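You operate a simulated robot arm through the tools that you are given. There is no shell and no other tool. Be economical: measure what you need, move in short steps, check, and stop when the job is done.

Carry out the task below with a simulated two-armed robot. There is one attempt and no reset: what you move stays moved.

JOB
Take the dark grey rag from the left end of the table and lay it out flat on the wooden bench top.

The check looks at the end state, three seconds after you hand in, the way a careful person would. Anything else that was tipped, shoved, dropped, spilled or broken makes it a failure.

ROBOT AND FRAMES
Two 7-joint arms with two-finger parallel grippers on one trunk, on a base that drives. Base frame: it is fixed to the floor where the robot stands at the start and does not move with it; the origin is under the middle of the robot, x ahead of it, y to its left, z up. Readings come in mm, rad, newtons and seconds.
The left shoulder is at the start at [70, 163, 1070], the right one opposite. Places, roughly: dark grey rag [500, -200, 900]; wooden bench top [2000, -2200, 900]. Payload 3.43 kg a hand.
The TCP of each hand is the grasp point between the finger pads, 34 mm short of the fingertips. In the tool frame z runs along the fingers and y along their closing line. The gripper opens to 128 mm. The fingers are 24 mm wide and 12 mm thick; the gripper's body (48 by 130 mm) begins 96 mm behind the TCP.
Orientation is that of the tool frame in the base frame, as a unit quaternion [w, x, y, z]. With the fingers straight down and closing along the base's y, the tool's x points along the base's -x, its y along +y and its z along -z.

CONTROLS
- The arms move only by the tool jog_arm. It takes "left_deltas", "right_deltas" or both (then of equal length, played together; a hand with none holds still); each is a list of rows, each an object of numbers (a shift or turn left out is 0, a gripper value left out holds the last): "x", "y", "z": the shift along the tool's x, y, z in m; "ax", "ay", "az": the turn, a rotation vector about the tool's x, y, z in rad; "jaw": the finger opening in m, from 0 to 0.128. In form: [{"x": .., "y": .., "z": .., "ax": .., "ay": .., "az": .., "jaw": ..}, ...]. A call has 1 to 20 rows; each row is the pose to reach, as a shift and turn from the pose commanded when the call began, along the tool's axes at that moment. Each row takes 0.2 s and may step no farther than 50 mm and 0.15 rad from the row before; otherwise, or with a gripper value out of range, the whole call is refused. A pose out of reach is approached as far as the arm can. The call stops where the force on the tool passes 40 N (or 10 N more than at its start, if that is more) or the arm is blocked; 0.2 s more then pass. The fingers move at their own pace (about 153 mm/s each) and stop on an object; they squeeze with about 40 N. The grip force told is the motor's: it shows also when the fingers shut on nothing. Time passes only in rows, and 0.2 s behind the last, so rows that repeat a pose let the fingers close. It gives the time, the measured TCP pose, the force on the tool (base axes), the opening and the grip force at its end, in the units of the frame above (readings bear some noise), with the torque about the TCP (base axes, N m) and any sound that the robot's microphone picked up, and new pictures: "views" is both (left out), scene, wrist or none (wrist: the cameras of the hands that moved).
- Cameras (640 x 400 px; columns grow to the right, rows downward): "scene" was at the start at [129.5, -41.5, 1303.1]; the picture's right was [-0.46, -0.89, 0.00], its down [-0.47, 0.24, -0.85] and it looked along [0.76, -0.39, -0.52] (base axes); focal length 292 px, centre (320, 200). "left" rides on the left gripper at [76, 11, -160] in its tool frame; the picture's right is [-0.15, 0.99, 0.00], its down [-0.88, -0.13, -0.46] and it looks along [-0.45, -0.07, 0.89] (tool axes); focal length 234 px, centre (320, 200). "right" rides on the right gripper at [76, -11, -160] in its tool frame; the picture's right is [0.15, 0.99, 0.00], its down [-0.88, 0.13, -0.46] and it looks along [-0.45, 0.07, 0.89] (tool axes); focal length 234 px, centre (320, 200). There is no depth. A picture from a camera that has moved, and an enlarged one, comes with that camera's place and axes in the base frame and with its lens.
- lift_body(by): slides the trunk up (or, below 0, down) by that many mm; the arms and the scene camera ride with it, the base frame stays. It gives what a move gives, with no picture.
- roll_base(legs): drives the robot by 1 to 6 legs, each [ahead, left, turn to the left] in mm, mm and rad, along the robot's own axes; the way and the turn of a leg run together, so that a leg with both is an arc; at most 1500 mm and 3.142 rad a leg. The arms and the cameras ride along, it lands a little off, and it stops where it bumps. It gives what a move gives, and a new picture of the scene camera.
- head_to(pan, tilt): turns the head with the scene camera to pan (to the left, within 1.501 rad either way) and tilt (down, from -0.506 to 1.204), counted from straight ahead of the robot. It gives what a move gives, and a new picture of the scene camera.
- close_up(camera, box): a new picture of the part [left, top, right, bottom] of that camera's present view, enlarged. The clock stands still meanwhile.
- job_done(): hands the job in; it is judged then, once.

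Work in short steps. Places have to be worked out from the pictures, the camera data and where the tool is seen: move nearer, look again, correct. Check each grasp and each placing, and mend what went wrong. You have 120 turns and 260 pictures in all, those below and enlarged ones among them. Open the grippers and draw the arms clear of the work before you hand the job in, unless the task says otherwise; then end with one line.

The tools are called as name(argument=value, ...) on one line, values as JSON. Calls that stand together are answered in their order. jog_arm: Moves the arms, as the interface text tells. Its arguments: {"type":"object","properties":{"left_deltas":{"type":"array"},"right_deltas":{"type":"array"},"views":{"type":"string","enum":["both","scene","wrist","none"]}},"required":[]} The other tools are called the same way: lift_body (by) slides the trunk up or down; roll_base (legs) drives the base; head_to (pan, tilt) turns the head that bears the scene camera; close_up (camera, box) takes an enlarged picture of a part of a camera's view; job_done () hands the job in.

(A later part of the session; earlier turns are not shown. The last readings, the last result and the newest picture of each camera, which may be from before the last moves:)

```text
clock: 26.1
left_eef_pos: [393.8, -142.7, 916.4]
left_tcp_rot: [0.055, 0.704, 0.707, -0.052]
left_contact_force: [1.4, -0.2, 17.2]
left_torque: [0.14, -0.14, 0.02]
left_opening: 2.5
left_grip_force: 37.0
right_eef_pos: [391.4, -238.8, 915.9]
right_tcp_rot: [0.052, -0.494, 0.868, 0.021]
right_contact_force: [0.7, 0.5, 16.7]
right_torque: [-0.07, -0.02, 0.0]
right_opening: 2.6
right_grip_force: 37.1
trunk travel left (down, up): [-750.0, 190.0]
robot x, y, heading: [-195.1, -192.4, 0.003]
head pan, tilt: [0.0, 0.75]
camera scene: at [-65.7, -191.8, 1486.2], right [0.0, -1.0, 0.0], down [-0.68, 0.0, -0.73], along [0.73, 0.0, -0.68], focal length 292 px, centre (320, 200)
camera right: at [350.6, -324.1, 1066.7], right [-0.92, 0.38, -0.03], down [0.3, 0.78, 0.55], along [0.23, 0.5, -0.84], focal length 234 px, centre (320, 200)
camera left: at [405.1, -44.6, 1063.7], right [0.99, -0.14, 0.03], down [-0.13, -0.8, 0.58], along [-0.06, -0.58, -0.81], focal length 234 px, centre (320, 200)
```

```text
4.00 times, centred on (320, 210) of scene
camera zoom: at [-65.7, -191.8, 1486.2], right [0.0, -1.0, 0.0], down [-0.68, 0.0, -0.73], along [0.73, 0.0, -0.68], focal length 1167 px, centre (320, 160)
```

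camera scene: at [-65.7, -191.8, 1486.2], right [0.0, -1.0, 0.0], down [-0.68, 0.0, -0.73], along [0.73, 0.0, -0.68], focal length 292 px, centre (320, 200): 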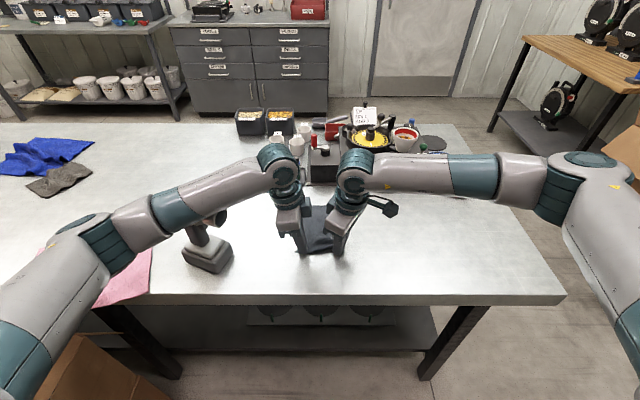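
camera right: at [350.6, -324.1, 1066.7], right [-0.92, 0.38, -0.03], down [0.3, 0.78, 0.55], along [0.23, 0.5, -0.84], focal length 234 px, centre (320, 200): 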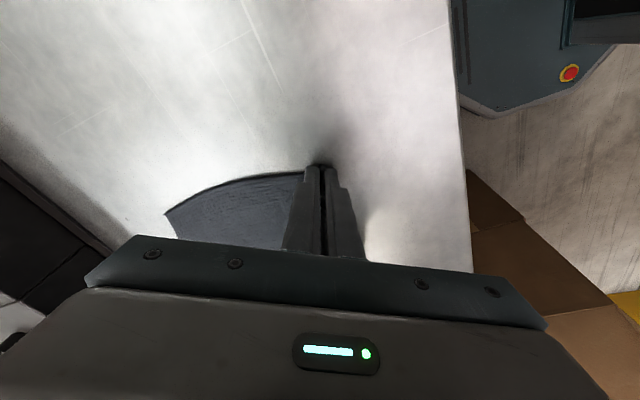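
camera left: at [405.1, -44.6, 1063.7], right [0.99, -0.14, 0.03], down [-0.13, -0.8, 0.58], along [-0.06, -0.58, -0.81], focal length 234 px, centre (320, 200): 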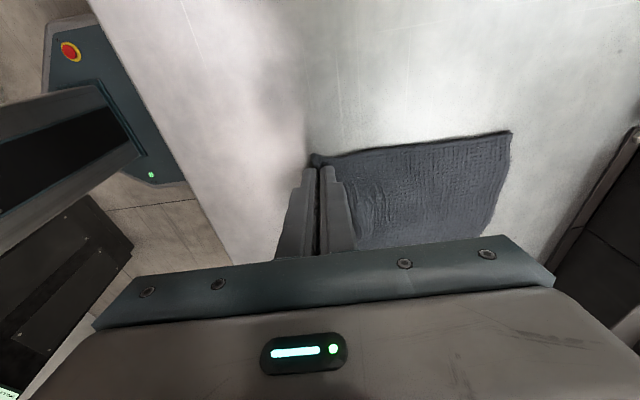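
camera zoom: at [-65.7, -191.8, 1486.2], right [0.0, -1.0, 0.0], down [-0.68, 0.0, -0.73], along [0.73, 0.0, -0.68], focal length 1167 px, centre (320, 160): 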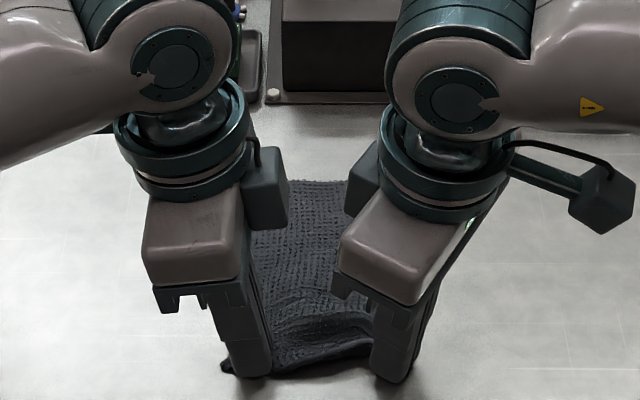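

Openings 2.5 mm: cloth is between both finger pairs. Lift 60 mm and look.

jog_arm(left_deltas=[{"x": -0.003, "z": -0.02}, {"x": -0.006, "z": -0.04}, {"x": -0.009, "z": -0.06}], right_deltas=[{"x": -0.0021, "z": -0.02}, {"x": -0.0042, "z": -0.04}, {"x": -0.0063, "z": -0.06}], views="wrist")

close_up(camera="scene", box=[240, 140, 400, 260])

```text
clock: 26.9
left_eef_pos: [395.2, -143.4, 975.4]
left_tcp_rot: [0.053, 0.705, 0.705, -0.053]
left_contact_force: [0.5, -2.2, -0.1]
left_torque: [-0.11, -0.03, -0.02]
left_opening: 2.0
left_grip_force: 37.0
right_eef_pos: [391.5, -239.8, 974.5]
right_tcp_rot: [0.051, -0.494, 0.868, 0.022]
right_contact_force: [0.0, 3.2, 0.7]
right_torque: [0.12, 0.02, 0.03]
right_opening: 2.5
right_grip_force: 37.0
trunk travel left (down, up): [-750.0, 190.0]
robot x, y, heading: [-190.8, -192.1, 0.005]
head pan, tilt: [0.0, 0.75]
camera right: at [351.3, -325.8, 1125.5], right [-0.92, 0.38, -0.03], down [0.3, 0.78, 0.55], along [0.23, 0.5, -0.84], focal length 234 px, centre (320, 200)
camera left: at [407.4, -44.4, 1121.6], right [0.99, -0.14, 0.02], down [-0.13, -0.8, 0.58], along [-0.07, -0.58, -0.81], focal length 234 px, centre (320, 200)
```

right: 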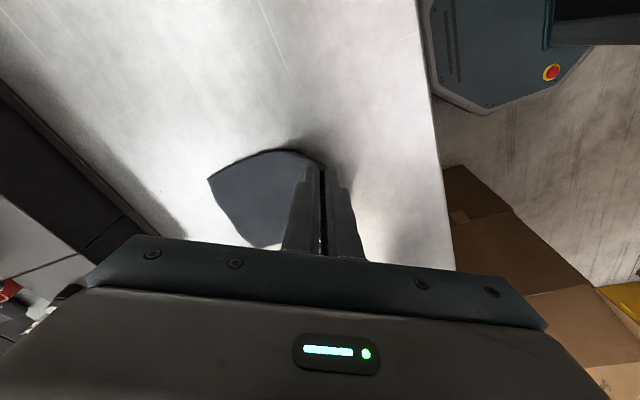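
left: 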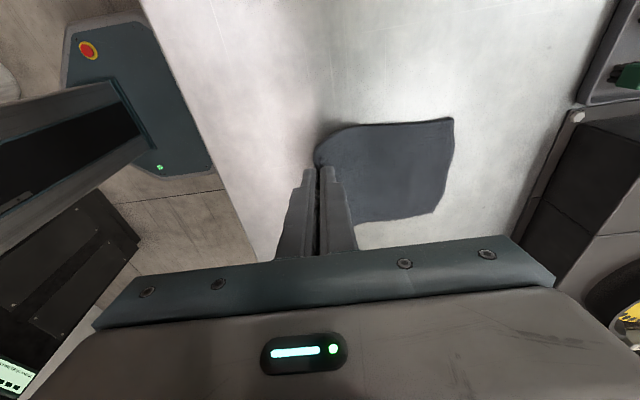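

```text
3.33 times, centred on (320, 200) of scene
camera zoom: at [-61.9, -192.1, 1485.6], right [0.0, -1.0, 0.0], down [-0.68, 0.0, -0.73], along [0.73, 0.0, -0.68], focal length 972 px, centre (320, 200)
```

zoom: 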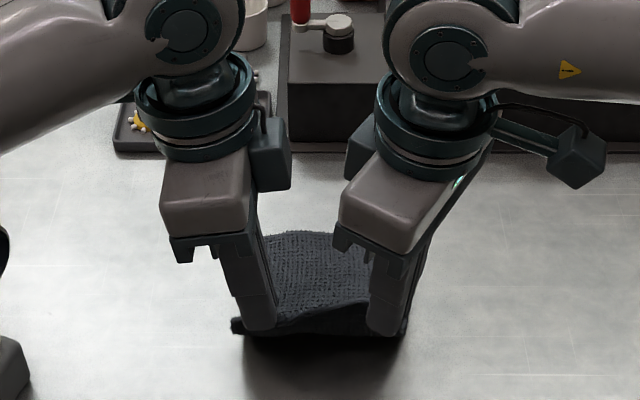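

Both corners hold and the rag hangs between. I lift higher by trunk and look toward the bench.

lift_body(by=180)

head_to(pan=-0.75, tilt=0.45)

close_up(camera="left", box=[0, 0, 640, 400])

```text
clock: 28.9
left_eef_pos: [395.9, -143.0, 1156.2]
left_tcp_rot: [0.054, 0.704, 0.706, -0.053]
left_contact_force: [-0.3, -2.3, 0.2]
left_torque: [-0.11, -0.01, -0.02]
left_opening: 2.1
left_grip_force: 36.6
right_eef_pos: [391.6, -240.5, 1155.5]
right_tcp_rot: [0.051, -0.494, 0.868, 0.022]
right_contact_force: [0.3, 2.4, -0.2]
right_torque: [0.11, -0.01, 0.05]
right_opening: 2.4
right_grip_force: 37.1
trunk travel left (down, up): [-930.0, 10.0]
robot x, y, heading: [-193.2, -192.7, 0.006]
head pan, tilt: [0.0, 0.75]
```

```text
clock: 30.0
left_eef_pos: [395.6, -143.3, 1155.6]
left_tcp_rot: [0.054, 0.705, 0.705, -0.052]
left_contact_force: [-0.2, -2.6, -0.5]
left_torque: [-0.07, -0.04, -0.01]
left_opening: 2.0
left_grip_force: 37.3
right_eef_pos: [390.9, -240.4, 1155.6]
right_tcp_rot: [0.05, -0.494, 0.868, 0.022]
right_contact_force: [-0.7, 2.1, -0.3]
right_torque: [0.1, 0.01, 0.02]
right_opening: 2.8
right_grip_force: 37.6
trunk travel left (down, up): [-930.0, 10.0]
robot x, y, heading: [-194.6, -192.4, 0.004]
head pan, tilt: [-0.75, 0.45]
camera scene: at [-77.4, -254.5, 1692.1], right [-0.68, -0.73, 0.0], down [-0.32, 0.3, -0.9], along [0.66, -0.61, -0.44], focal length 292 px, centre (320, 200)
```

scene: 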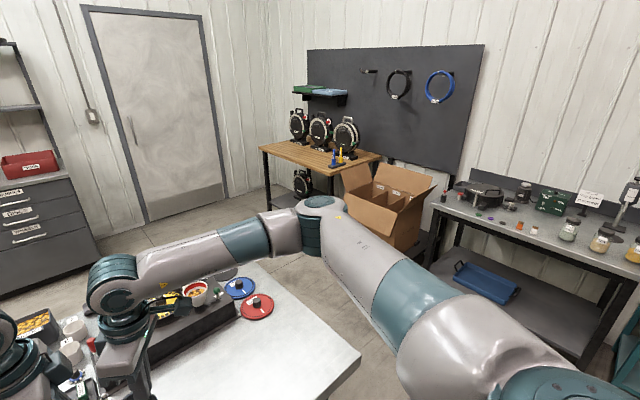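

```text
1.00 times, centred on (320, 200) of left
camera zoom: at [407.4, -44.3, 1301.9], right [0.99, -0.14, 0.02], down [-0.13, -0.8, 0.58], along [-0.07, -0.58, -0.81], focal length 234 px, centre (320, 200)
```

zoom: 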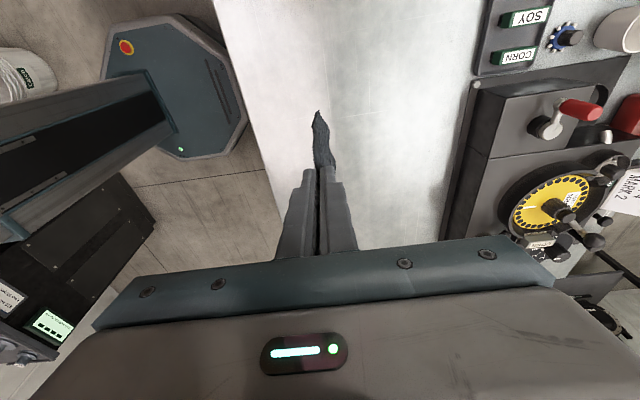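

Rag hangs vertically. Zoom in on the bench to get its geometry.

close_up(camera="scene", box=[240, 90, 400, 210])

```text
3.33 times, centred on (320, 150) of scene
camera zoom: at [-77.4, -254.5, 1692.1], right [-0.68, -0.73, 0.0], down [-0.32, 0.3, -0.9], along [0.66, -0.61, -0.44], focal length 972 px, centre (320, 367)
```

zoom: 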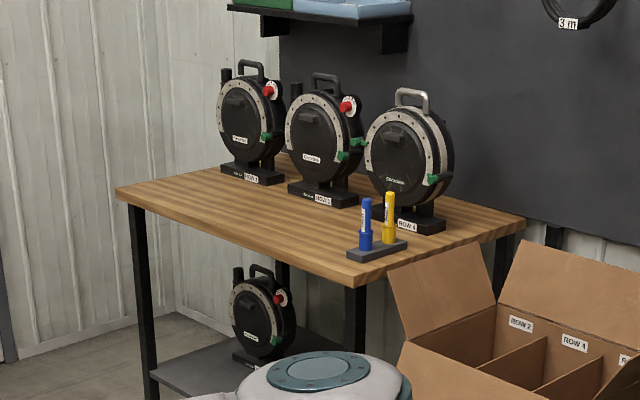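

Bench top: x≈1355–2390, front edge y≈−1710, reels standing with fronts around y≈−2060, marker stand near (1497, −1894). I plan to lay the rag at about x≈2000, y −1740…−1930. First strafe right clear of the table, then look along the aisle.

roll_base(legs=[[-60, 0, 0], [0, -940, 0]])

head_to(pan=-0.35, tilt=0.6)

```text
clock: 35.5
left_eef_pos: [345.8, -1066.9, 1156.4]
left_tcp_rot: [0.054, 0.699, 0.711, -0.052]
left_contact_force: [0.3, -2.5, 0.7]
left_torque: [-0.09, -0.01, -0.06]
left_opening: 2.4
left_grip_force: 36.8
right_eef_pos: [343.3, -1164.9, 1156.4]
right_tcp_rot: [0.049, -0.5, 0.864, 0.022]
right_contact_force: [0.6, 2.7, -0.8]
right_torque: [0.08, 0.02, 0.01]
right_opening: 2.4
right_grip_force: 37.2
trunk travel left (down, up): [-930.0, 10.0]
robot x, y, heading: [-246.3, -1124.3, 0.02]
head pan, tilt: [-0.75, 0.45]
camera scene: at [-125.7, -1186.1, 1692.2], right [-0.67, -0.74, 0.0], down [-0.32, 0.29, -0.9], along [0.67, -0.6, -0.44], focal length 292 px, centre (320, 200)
```

scene: 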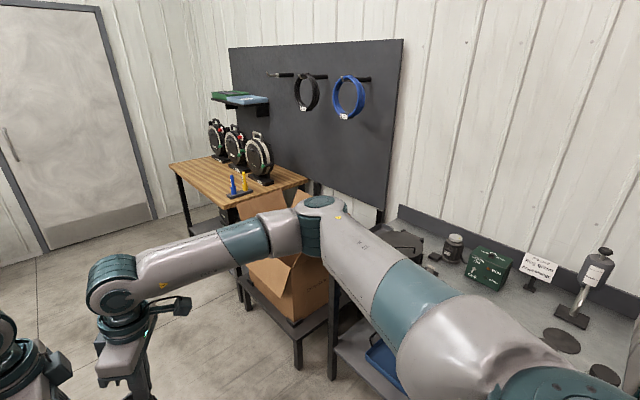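

```text
clock: 36.3
left_eef_pos: [346.0, -1068.1, 1154.9]
left_tcp_rot: [0.054, 0.699, 0.711, -0.052]
left_contact_force: [0.1, -2.2, 0.1]
left_torque: [-0.07, 0.0, -0.04]
left_opening: 2.5
left_grip_force: 36.7
right_eef_pos: [343.4, -1166.3, 1156.5]
right_tcp_rot: [0.051, -0.5, 0.864, 0.022]
right_contact_force: [0.0, 2.8, -0.5]
right_torque: [0.1, -0.01, 0.0]
right_opening: 2.6
right_grip_force: 37.0
trunk travel left (down, up): [-930.0, 10.0]
robot x, y, heading: [-240.4, -1126.0, 0.014]
head pan, tilt: [-0.351, 0.6]
camera scene: at [-110.7, -1154.8, 1678.6], right [-0.33, -0.95, 0.0], down [-0.53, 0.18, -0.83], along [0.78, -0.27, -0.56], focal length 292 px, centre (320, 200)
```

scene: 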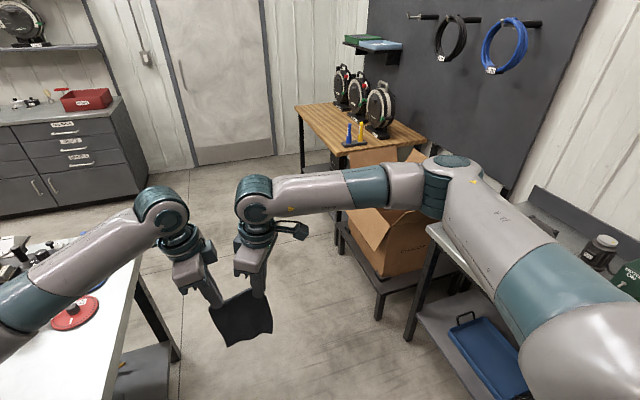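

Aisle is clear and the rag hangs well. I drive ahead to about x=1400.

roll_base(legs=[[820, 0, -0.014], [820, 0, 0]])

head_to(pan=-1.2, tilt=0.6)

```text
clock: 44.7
left_eef_pos: [1983.1, -1097.5, 1156.7]
left_tcp_rot: [0.053, 0.714, 0.696, -0.053]
left_contact_force: [0.0, -3.0, -0.2]
left_torque: [-0.11, -0.01, -0.03]
left_opening: 2.1
left_grip_force: 37.1
right_eef_pos: [1976.5, -1194.6, 1155.2]
right_tcp_rot: [0.051, -0.483, 0.874, 0.021]
right_contact_force: [0.0, 2.3, -0.5]
right_torque: [0.08, -0.01, 0.06]
right_opening: 2.8
right_grip_force: 37.4
trunk travel left (down, up): [-930.0, 10.0]
robot x, y, heading: [1392.4, -1130.7, -0.016]
head pan, tilt: [-0.351, 0.6]
camera scene: at [1523.8, -1165.1, 1678.7], right [-0.36, -0.93, 0.0], down [-0.53, 0.21, -0.83], along [0.77, -0.3, -0.56], focal length 292 px, centre (320, 200)
```

scene: 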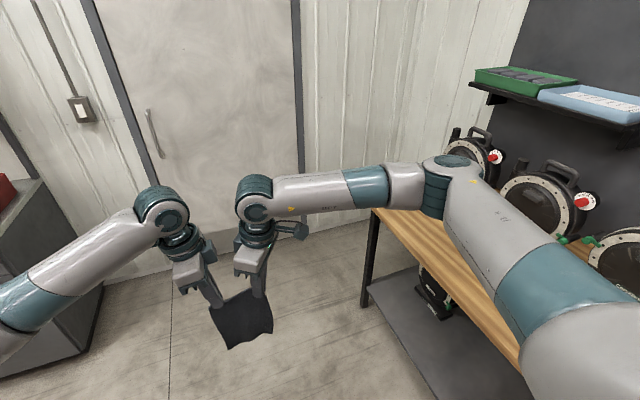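

```text
clock: 45.9
left_eef_pos: [1983.8, -1098.1, 1155.8]
left_tcp_rot: [0.053, 0.714, 0.696, -0.053]
left_contact_force: [0.6, -2.3, 1.3]
left_torque: [-0.09, -0.05, 0.05]
left_opening: 2.2
left_grip_force: 36.8
right_eef_pos: [1977.0, -1195.3, 1155.2]
right_tcp_rot: [0.051, -0.483, 0.874, 0.021]
right_contact_force: [-0.7, 3.0, -0.3]
right_torque: [0.11, 0.0, 0.03]
right_opening: 2.5
right_grip_force: 37.5
trunk travel left (down, up): [-930.0, 10.0]
robot x, y, heading: [1392.4, -1130.3, -0.02]
head pan, tilt: [-1.201, 0.6]
camera scene: at [1472.5, -1216.0, 1678.6], right [-0.94, -0.34, 0.0], down [-0.19, 0.53, -0.83], along [0.28, -0.78, -0.56], focal length 292 px, centre (320, 200)
```

scene: 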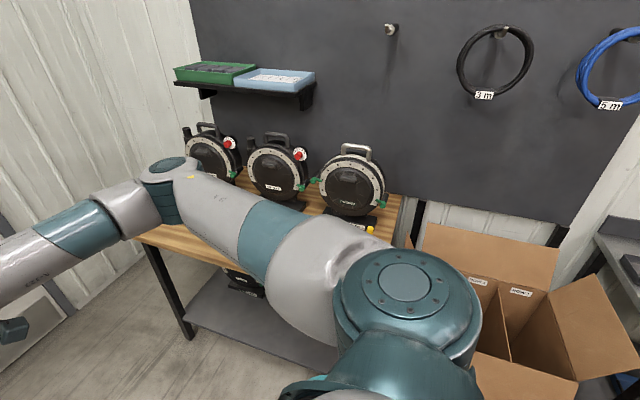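

Bench front edge now reads y≈−1790 (left corner x≈2434). I step away a bit, turn to face the bench, and look.

roll_base(legs=[[0, 90, 0], [0, 0, -1.551]])

head_to(pan=0.35, tilt=0.6)

```text
clock: 50.7
left_eef_pos: [1451.0, -1631.5, 1155.8]
left_tcp_rot: [0.002, 0.997, 0.008, -0.074]
left_contact_force: [-0.2, 0.0, 0.2]
left_torque: [-0.01, 0.03, 0.08]
left_opening: 2.1
left_grip_force: 37.2
right_eef_pos: [1353.7, -1627.8, 1156.2]
right_tcp_rot: [0.051, 0.26, 0.964, -0.02]
right_contact_force: [0.2, -0.4, -0.4]
right_torque: [0.01, -0.01, 0.11]
right_opening: 2.4
right_grip_force: 37.3
trunk travel left (down, up): [-930.0, 10.0]
robot x, y, heading: [1393.6, -1044.2, -1.55]
head pan, tilt: [-1.201, 0.6]
camera scene: at [1313.2, -1126.5, 1678.6], right [-0.38, 0.93, 0.0], down [0.52, 0.21, -0.83], along [-0.76, -0.31, -0.56], focal length 292 px, centre (320, 200)
```

scene: 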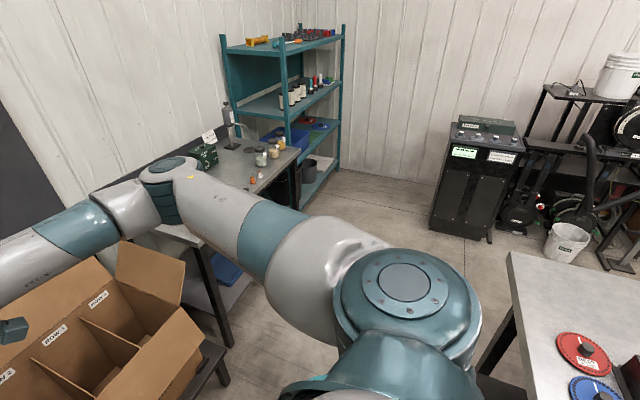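

```text
clock: 52.3
left_eef_pos: [1452.1, -1632.5, 1154.6]
left_tcp_rot: [0.002, 0.997, 0.007, -0.076]
left_contact_force: [-0.3, 0.1, -0.5]
left_torque: [0.01, -0.03, 0.01]
left_opening: 2.3
left_grip_force: 37.1
right_eef_pos: [1352.9, -1628.5, 1156.4]
right_tcp_rot: [0.051, 0.259, 0.964, -0.02]
right_contact_force: [-0.6, -0.8, 0.7]
right_torque: [-0.02, 0.0, 0.06]
right_opening: 2.4
right_grip_force: 37.5
trunk travel left (down, up): [-930.0, 10.0]
robot x, y, heading: [1392.9, -1043.0, -1.554]
head pan, tilt: [0.351, 0.6]
camera scene: at [1426.5, -1175.7, 1678.6], right [-0.93, -0.36, 0.0], down [-0.2, 0.53, -0.82], along [0.29, -0.77, -0.57], focal length 292 px, centre (320, 200)
```

scene: 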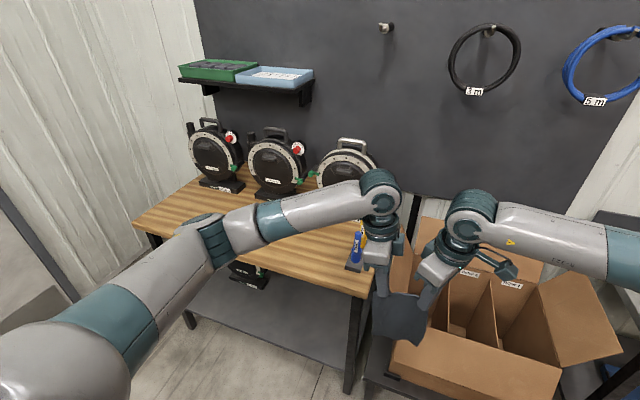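

Facing the bench: front edge y≈−1800, reels' feet around y≈−2190, markers at x≈1570. I strafe left to x≈1900, keeping hands before the front edge.

roll_base(legs=[[0, 505, -0.017]])

head_to(pan=0.0, tilt=0.65)

```text
clock: 55.3
left_eef_pos: [1956.9, -1629.0, 1155.8]
left_tcp_rot: [0.001, 0.997, -0.002, -0.074]
left_contact_force: [-0.2, -0.4, 0.3]
left_torque: [-0.01, 0.0, 0.07]
left_opening: 2.1
left_grip_force: 37.1
right_eef_pos: [1858.1, -1623.2, 1155.3]
right_tcp_rot: [0.052, 0.266, 0.962, -0.02]
right_contact_force: [0.3, 0.5, 0.1]
right_torque: [0.02, -0.02, 0.06]
right_opening: 2.6
right_grip_force: 36.5
trunk travel left (down, up): [-930.0, 10.0]
robot x, y, heading: [1910.4, -1036.9, -1.57]
head pan, tilt: [0.351, 0.6]
camera scene: at [1939.6, -1172.1, 1678.6], right [-0.94, -0.34, 0.0], down [-0.19, 0.53, -0.83], along [0.28, -0.77, -0.56], focal length 292 px, centre (320, 200)
```

scene: 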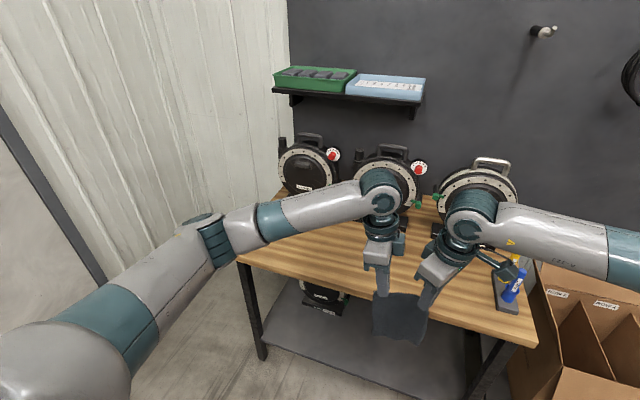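

```text
clock: 56.2
left_eef_pos: [1958.6, -1627.9, 1156.7]
left_tcp_rot: [0.001, 0.997, -0.002, -0.074]
left_contact_force: [0.3, -0.5, -0.2]
left_torque: [0.01, 0.04, 0.08]
left_opening: 2.4
left_grip_force: 36.8
right_eef_pos: [1861.3, -1623.7, 1155.2]
right_tcp_rot: [0.051, 0.267, 0.962, -0.021]
right_contact_force: [0.2, 0.5, 0.1]
right_torque: [0.0, 0.01, 0.12]
right_opening: 2.5
right_grip_force: 37.1
trunk travel left (down, up): [-930.0, 10.0]
robot x, y, heading: [1909.3, -1036.8, -1.572]
head pan, tilt: [0.0, 0.649]
camera scene: at [1911.7, -1175.9, 1674.3], right [-1.0, 0.0, 0.0], down [0.0, 0.6, -0.8], along [0.0, -0.8, -0.6], focal length 292 px, centre (320, 200)
```

scene: 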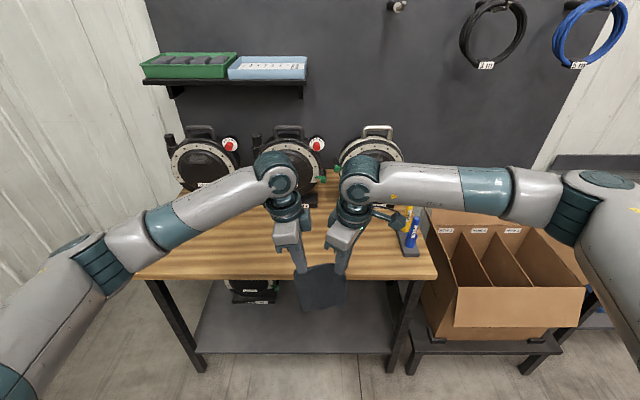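

I drive forward so the hands come over the bench's free front strip.

roll_base(legs=[[270, 0, 0]])

head_to(pan=0.0, tilt=0.8)

close_up(camera="left", box=[0, 0, 640, 400])

close_up(camera="right", box=[0, 0, 640, 400])

```text
clock: 58.1
left_eef_pos: [1963.7, -1902.1, 1157.2]
left_tcp_rot: [0.002, 0.997, 0.003, -0.074]
left_contact_force: [-0.3, -0.3, 0.8]
left_torque: [-0.03, 0.02, 0.06]
left_opening: 2.1
left_grip_force: 36.8
right_eef_pos: [1866.1, -1896.0, 1156.7]
right_tcp_rot: [0.052, 0.262, 0.963, -0.022]
right_contact_force: [0.1, -1.2, -0.6]
right_torque: [-0.01, 0.01, 0.07]
right_opening: 2.5
right_grip_force: 37.2
trunk travel left (down, up): [-930.0, 10.0]
robot x, y, heading: [1912.0, -1309.4, -1.563]
head pan, tilt: [0.0, 0.649]
camera scene: at [1913.0, -1448.3, 1674.6], right [-1.0, -0.01, 0.0], down [-0.01, 0.6, -0.8], along [0.01, -0.8, -0.6], focal length 292 px, centre (320, 200)
```

scene: 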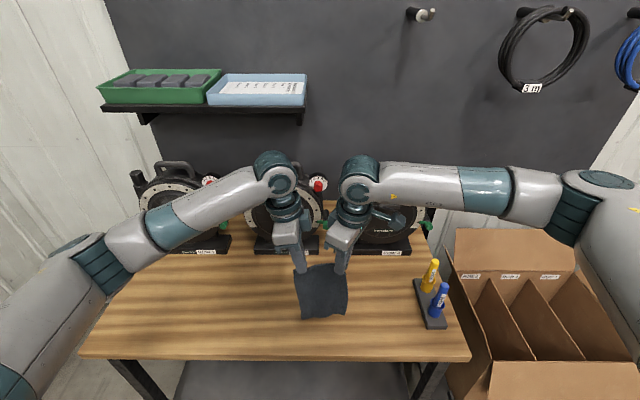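

```text
clock: 58.8
left_eef_pos: [1964.3, -1903.8, 1155.5]
left_tcp_rot: [0.001, 0.997, 0.003, -0.075]
left_contact_force: [-1.3, 0.6, -0.9]
left_torque: [0.0, 0.0, 0.07]
left_opening: 2.2
left_grip_force: 37.6
right_eef_pos: [1866.8, -1899.3, 1154.9]
right_tcp_rot: [0.052, 0.262, 0.964, -0.021]
right_contact_force: [0.5, 0.1, 0.7]
right_torque: [0.02, -0.02, 0.08]
right_opening: 2.4
right_grip_force: 37.1
trunk travel left (down, up): [-930.0, 10.0]
robot x, y, heading: [1915.6, -1312.7, -1.559]
head pan, tilt: [0.0, 0.799]
camera scene: at [1913.0, -1444.9, 1661.7], right [-1.0, -0.01, 0.0], down [-0.01, 0.72, -0.7], along [0.01, -0.7, -0.72], focal length 292 px, centre (320, 200)
```

scene: 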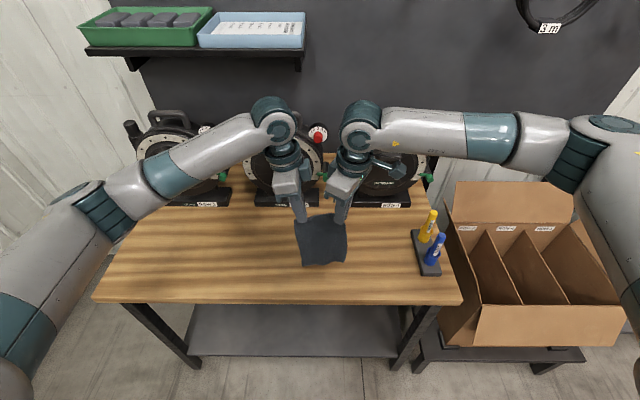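

```text
1.00 times, centred on (320, 200) of left
camera zoom: at [2063.6, -1914.0, 1301.7], right [-0.14, -0.99, 0.02], down [-0.8, 0.13, 0.58], along [-0.58, 0.06, -0.81], focal length 234 px, centre (320, 200)
```

zoom: 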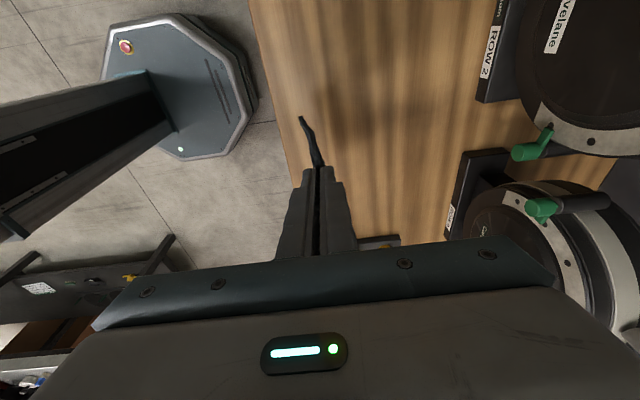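

```text
1.00 times, centred on (320, 200) of right
camera zoom: at [1781.6, -1860.5, 1305.7], right [0.38, 0.93, -0.03], down [0.78, -0.3, 0.55], along [0.5, -0.23, -0.84], focal length 234 px, centre (320, 200)
```

zoom: 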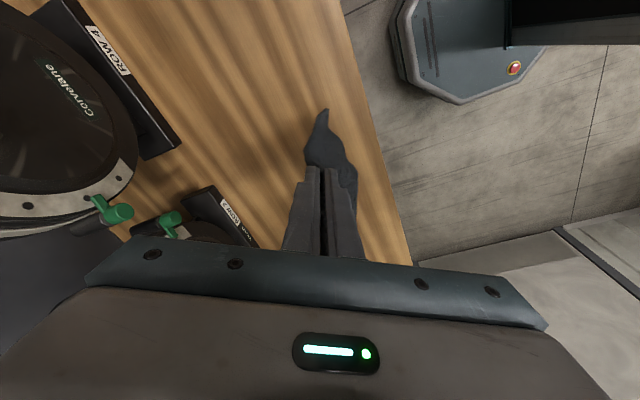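

Bench surface estimated z≈845, front edge y≈−1827, reels' feet y≈−2195. I extend both hands forward 118 mm together so the rag will land mid-strip.

jog_arm(left_deltas=[{"y": 0.02}, {"y": 0.04}, {"y": 0.06}, {"y": 0.08}, {"y": 0.1}, {"y": 0.118}, {"y": 0.118}], right_deltas=[{"x": -0.01, "y": -0.0172, "z": 0.0014}, {"x": -0.02, "y": -0.0345, "z": 0.0027}, {"x": -0.0301, "y": -0.0517, "z": 0.0041}, {"x": -0.0402, "y": -0.069, "z": 0.0054}, {"x": -0.0502, "y": -0.0862, "z": 0.0068}, {"x": -0.0592, "y": -0.1017, "z": 0.008}, {"x": -0.0592, "y": -0.1017, "z": 0.008}], views="scene")

lift_body(by=-50)

close_up(camera="scene", box=[220, 130, 440, 310])

close_up(camera="left", box=[0, 0, 640, 400])

```text
clock: 60.4
left_eef_pos: [1962.8, -2019.9, 1157.8]
left_tcp_rot: [0.0, 0.997, 0.002, -0.076]
left_contact_force: [-6.6, 3.3, 1.4]
left_torque: [0.12, 0.23, 0.03]
left_opening: 2.1
left_grip_force: 37.0
right_eef_pos: [1868.2, -1967.5, 1156.2]
right_tcp_rot: [0.052, 0.262, 0.963, -0.02]
right_contact_force: [5.7, -2.9, -0.6]
right_torque: [-0.11, -0.18, 0.08]
right_opening: 2.4
right_grip_force: 37.4
right hand out of reach, approached as far as the arm can: row 4, 5, 6, 7
trunk travel left (down, up): [-930.0, 10.0]
robot x, y, heading: [1913.2, -1315.2, -1.562]
head pan, tilt: [0.0, 0.799]
camera scene: at [1913.3, -1444.4, 1661.7], right [-1.0, -0.01, 0.0], down [-0.01, 0.72, -0.7], along [0.01, -0.7, -0.72], focal length 292 px, centre (320, 200)
```

scene: 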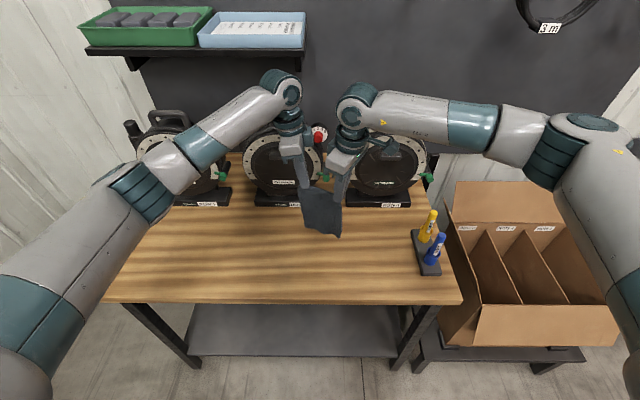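

```text
clock: 61.3
left_eef_pos: [1963.1, -2020.4, 1108.3]
left_tcp_rot: [0.001, 0.997, 0.002, -0.075]
left_contact_force: [-7.0, 3.6, 0.6]
left_torque: [0.11, 0.29, 0.09]
left_opening: 1.9
left_grip_force: 36.9
right_eef_pos: [1866.5, -1968.7, 1106.3]
right_tcp_rot: [0.052, 0.262, 0.963, -0.02]
right_contact_force: [6.9, -3.6, -0.3]
right_torque: [-0.12, -0.25, 0.07]
right_opening: 2.5
right_grip_force: 37.2
trunk travel left (down, up): [-880.0, 60.0]
robot x, y, heading: [1912.0, -1310.4, -1.561]
head pan, tilt: [0.0, 0.799]
```

```text
2.22 times, centred on (330, 220) of scene
camera zoom: at [1912.9, -1444.0, 1611.8], right [-1.0, -0.01, 0.0], down [-0.01, 0.72, -0.7], along [0.01, -0.7, -0.72], focal length 648 px, centre (298, 156)
```

zoom: 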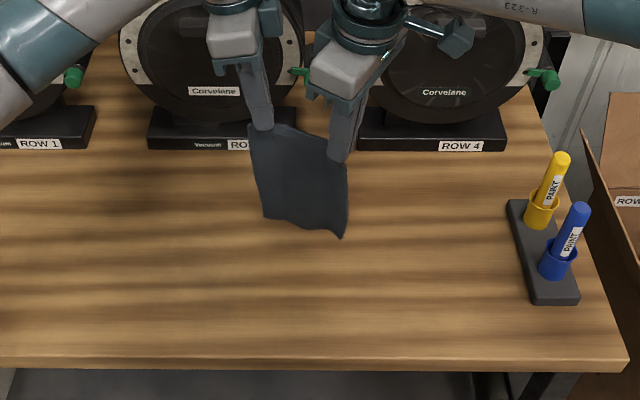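

```text
1.00 times, centred on (320, 200) of left
camera zoom: at [2062.6, -2031.0, 1253.1], right [-0.14, -0.99, 0.02], down [-0.8, 0.13, 0.58], along [-0.58, 0.06, -0.81], focal length 234 px, centre (320, 200)
```

zoom: 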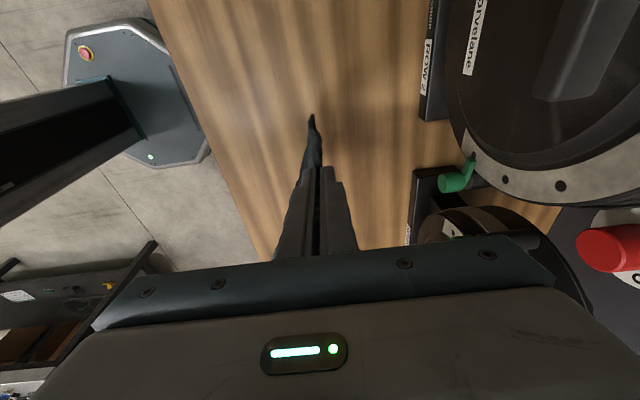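

The right hand stopped at its reach limit, leaving the cloth skewed. I bring the left hand back level with it, then use the base to gain the rest.

jog_arm(left_deltas=[{"y": -0.018}, {"y": -0.036}, {"y": -0.049}, {"y": -0.049}], views="none")

roll_base(legs=[[50, 0, -0.01]])

close_up(camera="scene", box=[220, 130, 440, 310])

```text
clock: 62.3
left_eef_pos: [1963.6, -1971.5, 1107.2]
left_tcp_rot: [0.001, 0.997, 0.003, -0.075]
left_contact_force: [-0.9, 0.5, -1.5]
left_torque: [-0.01, 0.01, 0.04]
left_opening: 2.3
left_grip_force: 36.7
right_eef_pos: [1866.1, -1969.3, 1105.1]
right_tcp_rot: [0.051, 0.263, 0.963, -0.02]
right_contact_force: [-0.8, -1.1, 0.5]
right_torque: [-0.03, 0.04, 0.06]
right_opening: 2.4
right_grip_force: 37.3
trunk travel left (down, up): [-880.0, 60.0]
robot x, y, heading: [1912.5, -1315.3, -1.562]
head pan, tilt: [0.0, 0.799]
```

```text
clock: 63.2
left_eef_pos: [1955.8, -2013.6, 1111.6]
left_tcp_rot: [0.004, 0.997, -0.004, -0.075]
left_contact_force: [-0.5, 0.7, 0.9]
left_torque: [-0.09, 0.02, 0.12]
left_opening: 2.1
left_grip_force: 36.9
right_eef_pos: [1860.0, -2009.7, 1110.4]
right_tcp_rot: [0.052, 0.267, 0.962, -0.025]
right_contact_force: [0.2, 1.4, -0.5]
right_torque: [-0.13, 0.05, 0.06]
right_opening: 2.4
right_grip_force: 37.0
trunk travel left (down, up): [-880.0, 60.0]
robot x, y, heading: [1915.3, -1365.7, -1.578]
head pan, tilt: [0.0, 0.799]
camera scene: at [1912.0, -1483.0, 1612.8], right [-1.0, 0.0, 0.0], down [0.0, 0.71, -0.7], along [0.0, -0.7, -0.71], focal length 292 px, centre (320, 200)
```

scene: 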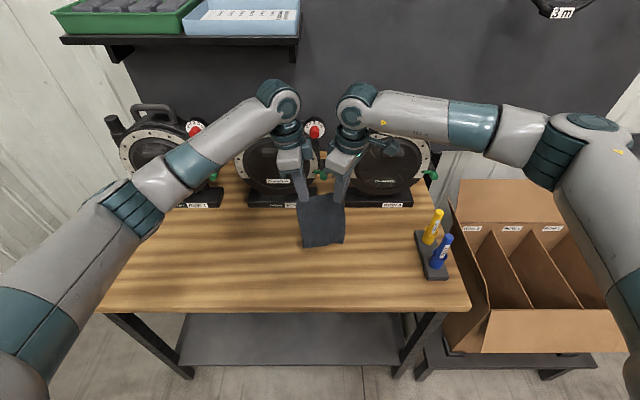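

```text
2.22 times, centred on (330, 220) of scene
camera zoom: at [1912.0, -1483.0, 1612.8], right [-1.0, 0.0, 0.0], down [0.0, 0.71, -0.7], along [0.0, -0.7, -0.71], focal length 648 px, centre (298, 156)
```

zoom: 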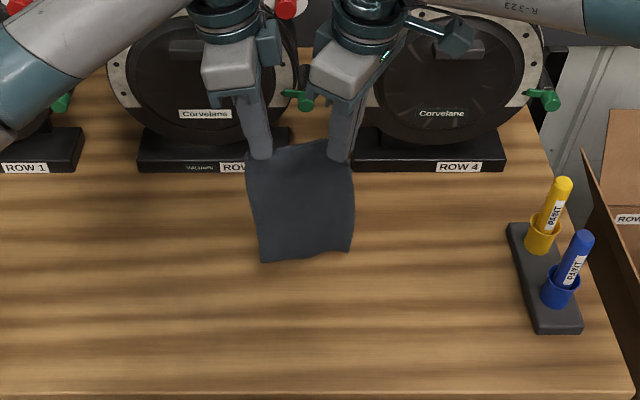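

Cloth is square again. Lower 45 mm so the bottom edge comes close to the wood.

jog_arm(left_deltas=[{"x": 0.0022, "z": 0.0148}, {"x": 0.0045, "z": 0.0296}, {"x": 0.0067, "z": 0.0445}, {"x": 0.0067, "z": 0.0445}], right_deltas=[{"x": 0.0017, "y": 0.0003, "z": 0.0149}, {"x": 0.0034, "y": 0.0006, "z": 0.0297}, {"x": 0.0051, "y": 0.0009, "z": 0.0446}, {"x": 0.0051, "y": 0.0009, "z": 0.0446}], views="wrist")

close_up(camera="scene", box=[240, 160, 400, 280])

```text
clock: 64.2
left_eef_pos: [1955.4, -2020.8, 1063.1]
left_tcp_rot: [0.0, 0.997, -0.003, -0.075]
left_contact_force: [0.1, 0.5, 0.2]
left_torque: [0.0, -0.01, 0.04]
left_opening: 2.1
left_grip_force: 37.2
right_eef_pos: [1860.0, -2016.7, 1061.5]
right_tcp_rot: [0.05, 0.266, 0.962, -0.022]
right_contact_force: [-0.1, 0.1, -0.7]
right_torque: [-0.01, -0.02, 0.08]
right_opening: 2.6
right_grip_force: 36.6
trunk travel left (down, up): [-880.0, 60.0]
robot x, y, heading: [1909.8, -1362.0, -1.579]
head pan, tilt: [0.0, 0.799]
camera right: at [1776.3, -1976.2, 1211.1], right [0.39, 0.92, -0.03], down [0.78, -0.31, 0.55], along [0.5, -0.23, -0.84], focal length 234 px, centre (320, 200)
camera left: at [2054.8, -2033.0, 1208.5], right [-0.15, -0.99, 0.02], down [-0.8, 0.14, 0.58], along [-0.58, 0.07, -0.81], focal length 234 px, centre (320, 200)
```

right: 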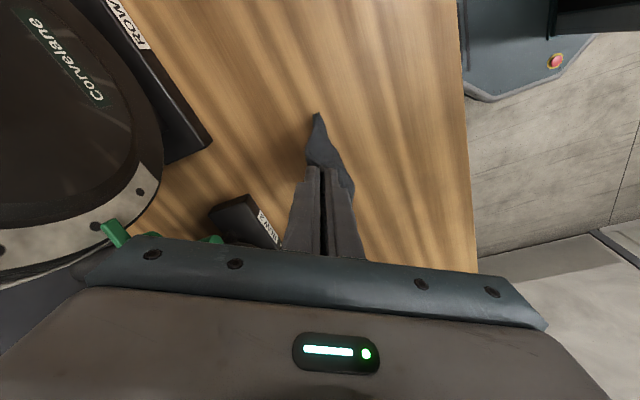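
left: 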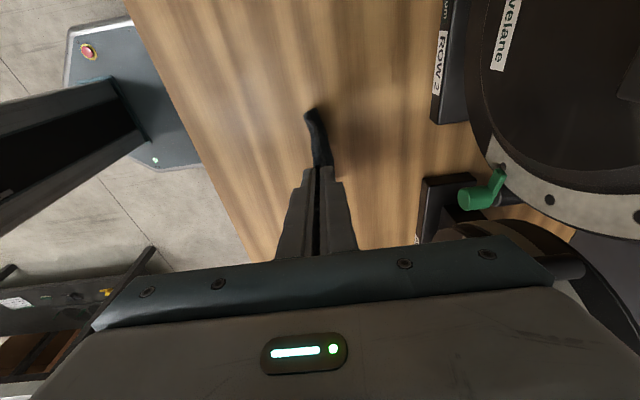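

```text
3.33 times, centred on (320, 220) of scene
camera zoom: at [1911.8, -1493.0, 1611.7], right [-1.0, 0.0, 0.0], down [0.0, 0.72, -0.7], along [0.0, -0.7, -0.72], focal length 972 px, centre (320, 133)
```

zoom: 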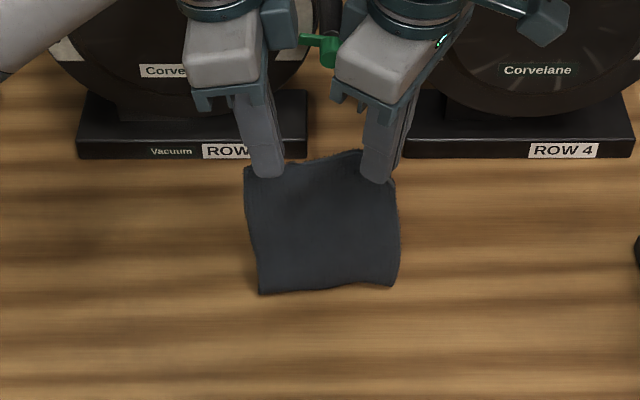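

Hanging nearly straight just above the wood. I begin the lay-down: lower while drawing back so the far edge touches and trails ahead; stop partway to look.

jog_arm(left_deltas=[{"x": 0.0018, "y": -0.006, "z": 0.0119}, {"x": 0.003, "y": -0.018, "z": 0.0198}, {"x": 0.0039, "y": -0.032, "z": 0.0257}, {"x": 0.0051, "y": -0.048, "z": 0.0336}, {"x": 0.0066, "y": -0.064, "z": 0.0435}, {"x": 0.0066, "y": -0.064, "z": 0.0435}], right_deltas=[{"x": 0.0044, "y": 0.0053, "z": 0.0114}, {"x": 0.0115, "y": 0.0158, "z": 0.0184}, {"x": 0.0193, "y": 0.0279, "z": 0.0234}, {"x": 0.0284, "y": 0.0418, "z": 0.0301}, {"x": 0.0377, "y": 0.0557, "z": 0.0387}, {"x": 0.0377, "y": 0.0557, "z": 0.0387}], views="wrist")

close_up(camera="scene", box=[240, 160, 400, 280])

```text
clock: 65.6
left_eef_pos: [1955.7, -1955.8, 1017.0]
left_tcp_rot: [-0.001, 0.997, -0.003, -0.075]
left_contact_force: [0.0, 0.8, -0.4]
left_torque: [0.02, 0.01, 0.11]
left_opening: 2.2
left_grip_force: 37.2
right_eef_pos: [1861.2, -1951.7, 1017.6]
right_tcp_rot: [0.051, 0.267, 0.962, -0.021]
right_contact_force: [0.3, 0.3, -0.2]
right_torque: [0.0, 0.0, 0.09]
right_opening: 2.3
right_grip_force: 37.1
trunk travel left (down, up): [-880.0, 60.0]
robot x, y, heading: [1910.0, -1357.8, -1.577]
head pan, tilt: [0.0, 0.799]
camera right: at [1776.3, -1911.8, 1168.3], right [0.39, 0.92, -0.03], down [0.78, -0.31, 0.55], along [0.5, -0.23, -0.84], focal length 234 px, centre (320, 200)
camera left: at [2055.7, -1968.0, 1163.7], right [-0.15, -0.99, 0.02], down [-0.8, 0.14, 0.58], along [-0.58, 0.07, -0.81], focal length 234 px, centre (320, 200)
```

right: 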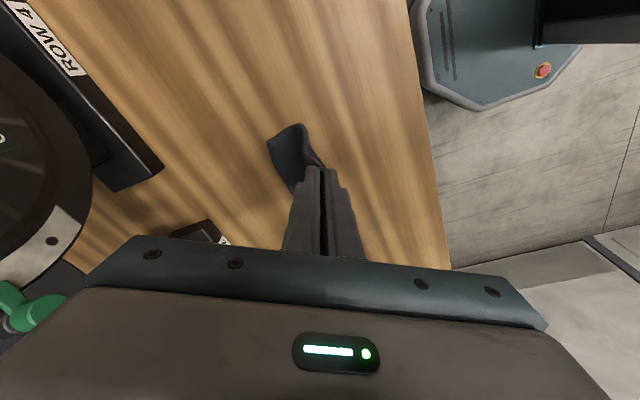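
left: 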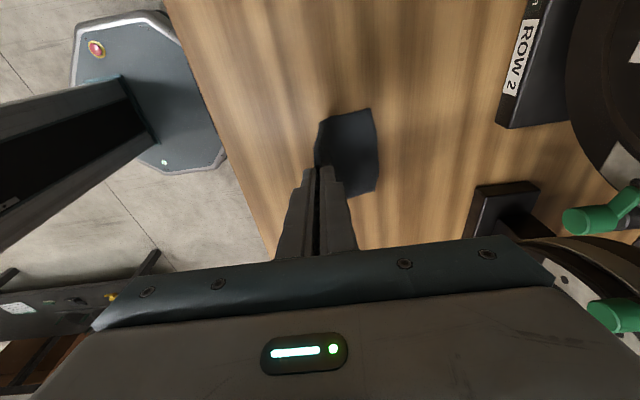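

```text
3.33 times, centred on (320, 220) of scene
camera zoom: at [1911.6, -1493.3, 1611.7], right [-1.0, 0.0, 0.0], down [0.0, 0.72, -0.7], along [0.0, -0.7, -0.72], focal length 972 px, centre (320, 133)
```

zoom: 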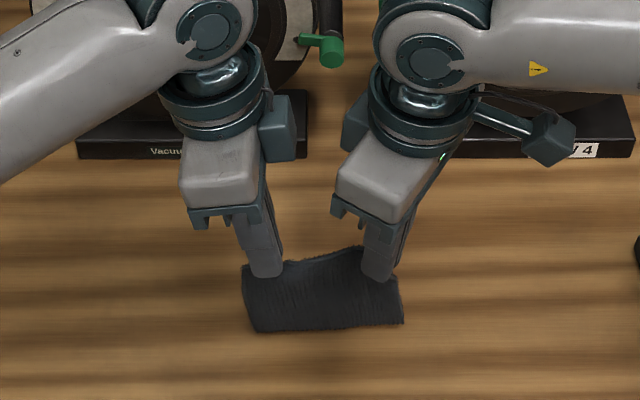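

Working well: the far part lies ahead at y≈−2033. Continue lowering and drawing back.

jog_arm(left_deltas=[{"x": 0.0022, "y": -0.016, "z": 0.0148}, {"x": 0.0045, "y": -0.031, "z": 0.0296}, {"x": 0.0067, "y": -0.045, "z": 0.0445}, {"x": 0.009, "y": -0.058, "z": 0.0593}, {"x": 0.012, "y": -0.07, "z": 0.079}, {"x": 0.012, "y": -0.07, "z": 0.079}], right_deltas=[{"x": 0.0099, "y": 0.014, "z": 0.0137}, {"x": 0.0192, "y": 0.0272, "z": 0.0274}, {"x": 0.0281, "y": 0.0395, "z": 0.0412}, {"x": 0.0364, "y": 0.0509, "z": 0.055}, {"x": 0.0448, "y": 0.0616, "z": 0.074}, {"x": 0.0448, "y": 0.0616, "z": 0.074}], views="wrist")

close_up(camera="scene", box=[240, 180, 400, 300])

```text
clock: 67.0
left_eef_pos: [1957.4, -1886.4, 936.3]
left_tcp_rot: [0.001, 0.997, -0.003, -0.075]
left_contact_force: [-0.6, 0.0, 0.5]
left_torque: [-0.01, 0.07, 0.07]
left_opening: 2.3
left_grip_force: 37.0
right_eef_pos: [1859.3, -1880.0, 937.4]
right_tcp_rot: [0.051, 0.267, 0.962, -0.021]
right_contact_force: [1.0, 0.8, 0.4]
right_torque: [0.0, 0.01, 0.09]
right_opening: 2.5
right_grip_force: 36.9
trunk travel left (down, up): [-880.0, 60.0]
robot x, y, heading: [1911.0, -1362.3, -1.574]
head pan, tilt: [0.0, 0.799]
camera right: at [1774.2, -1840.3, 1087.8], right [0.39, 0.92, -0.03], down [0.78, -0.31, 0.55], along [0.5, -0.23, -0.84], focal length 234 px, centre (320, 200)
camera left: at [2057.2, -1898.3, 1083.3], right [-0.15, -0.99, 0.02], down [-0.8, 0.14, 0.58], along [-0.58, 0.07, -0.81], focal length 234 px, centre (320, 200)
```

right: 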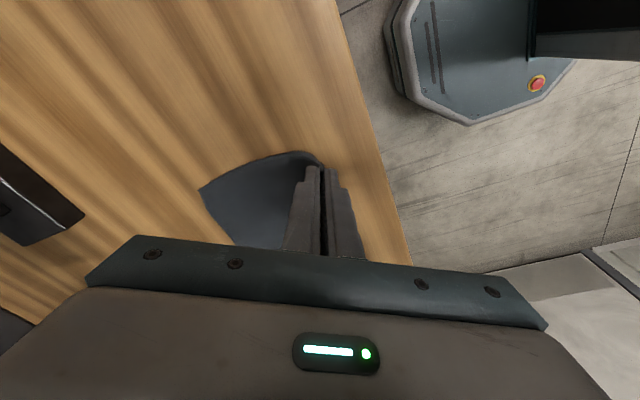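
left: 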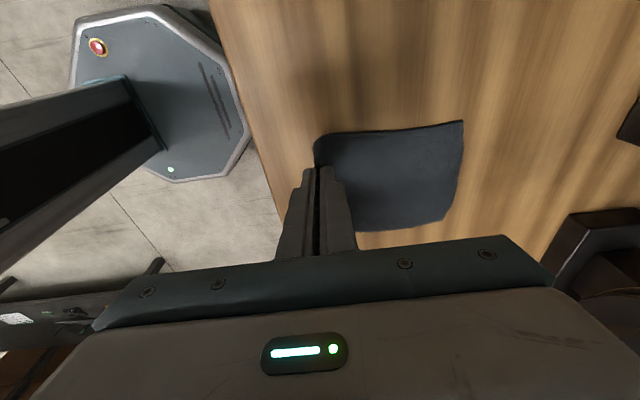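

```text
3.33 times, centred on (320, 240) of scene
camera zoom: at [1911.6, -1493.2, 1611.7], right [-1.0, 0.0, 0.0], down [0.0, 0.72, -0.7], along [0.0, -0.7, -0.72], focal length 972 px, centre (320, 67)
```

zoom: 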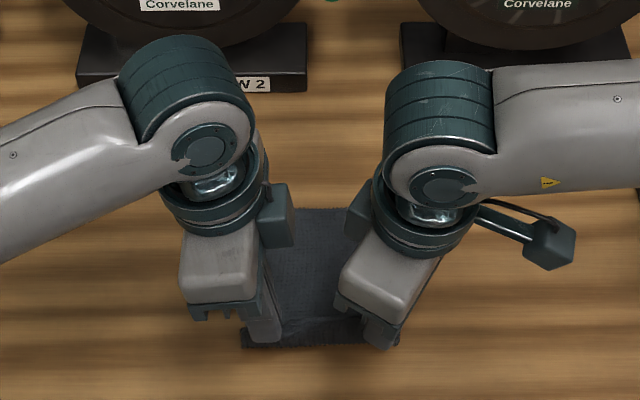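

Far edge still at y≈−2034, cloth lying flat. Lower the last part with a small pull back.

jog_arm(left_deltas=[{"x": 0.0022, "y": -0.007, "z": 0.0148}, {"x": 0.0045, "y": -0.013, "z": 0.0296}, {"x": 0.006, "y": -0.018, "z": 0.0395}, {"x": 0.0069, "y": -0.019, "z": 0.0455}, {"x": 0.0069, "y": -0.019, "z": 0.0455}], right_deltas=[{"x": 0.0053, "y": 0.0062, "z": 0.0144}, {"x": 0.01, "y": 0.0116, "z": 0.0288}, {"x": 0.0137, "y": 0.0161, "z": 0.0384}, {"x": 0.0149, "y": 0.0171, "z": 0.0444}, {"x": 0.0149, "y": 0.0171, "z": 0.0444}], views="wrist")

```text
clock: 68.2
left_eef_pos: [1956.8, -1867.4, 897.1]
left_tcp_rot: [0.005, 0.997, -0.003, -0.077]
left_contact_force: [4.4, -7.7, 34.5]
left_torque: [-0.41, -0.22, 0.08]
left_opening: 2.2
left_grip_force: 36.9
right_eef_pos: [1858.7, -1860.1, 896.9]
right_tcp_rot: [0.053, 0.268, 0.962, -0.024]
right_contact_force: [-4.0, -4.6, 25.1]
right_torque: [-0.21, 0.24, 0.08]
right_opening: 2.4
right_grip_force: 37.5
trunk travel left (down, up): [-880.0, 60.0]
robot x, y, heading: [1909.9, -1362.6, -1.577]
head pan, tilt: [0.0, 0.799]
camera right: at [1774.6, -1819.5, 1046.6], right [0.39, 0.92, -0.03], down [0.78, -0.31, 0.55], along [0.5, -0.24, -0.83], focal length 234 px, centre (320, 200)
camera left: at [2056.3, -1877.9, 1043.3], right [-0.15, -0.99, 0.03], down [-0.8, 0.14, 0.58], along [-0.58, 0.06, -0.81], focal length 234 px, centre (320, 200)
```

right: 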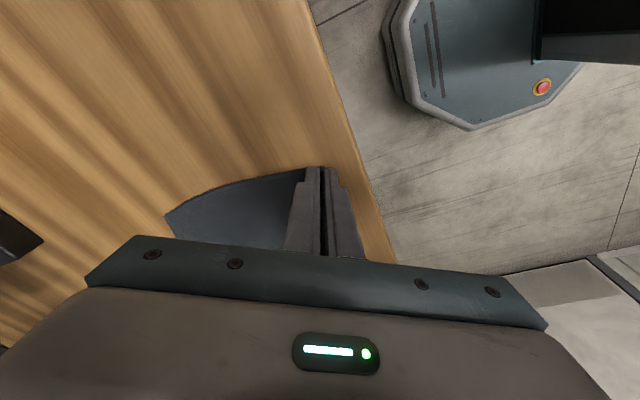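
left: 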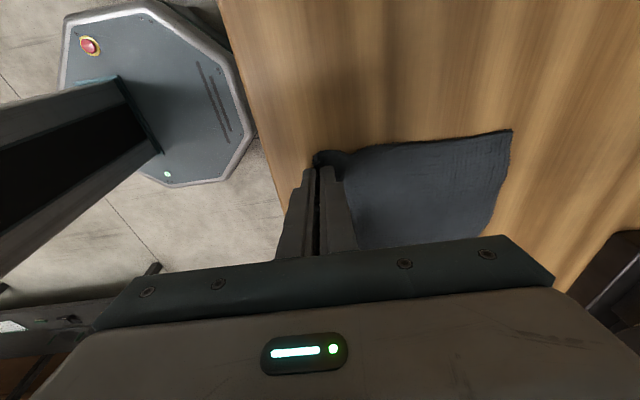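

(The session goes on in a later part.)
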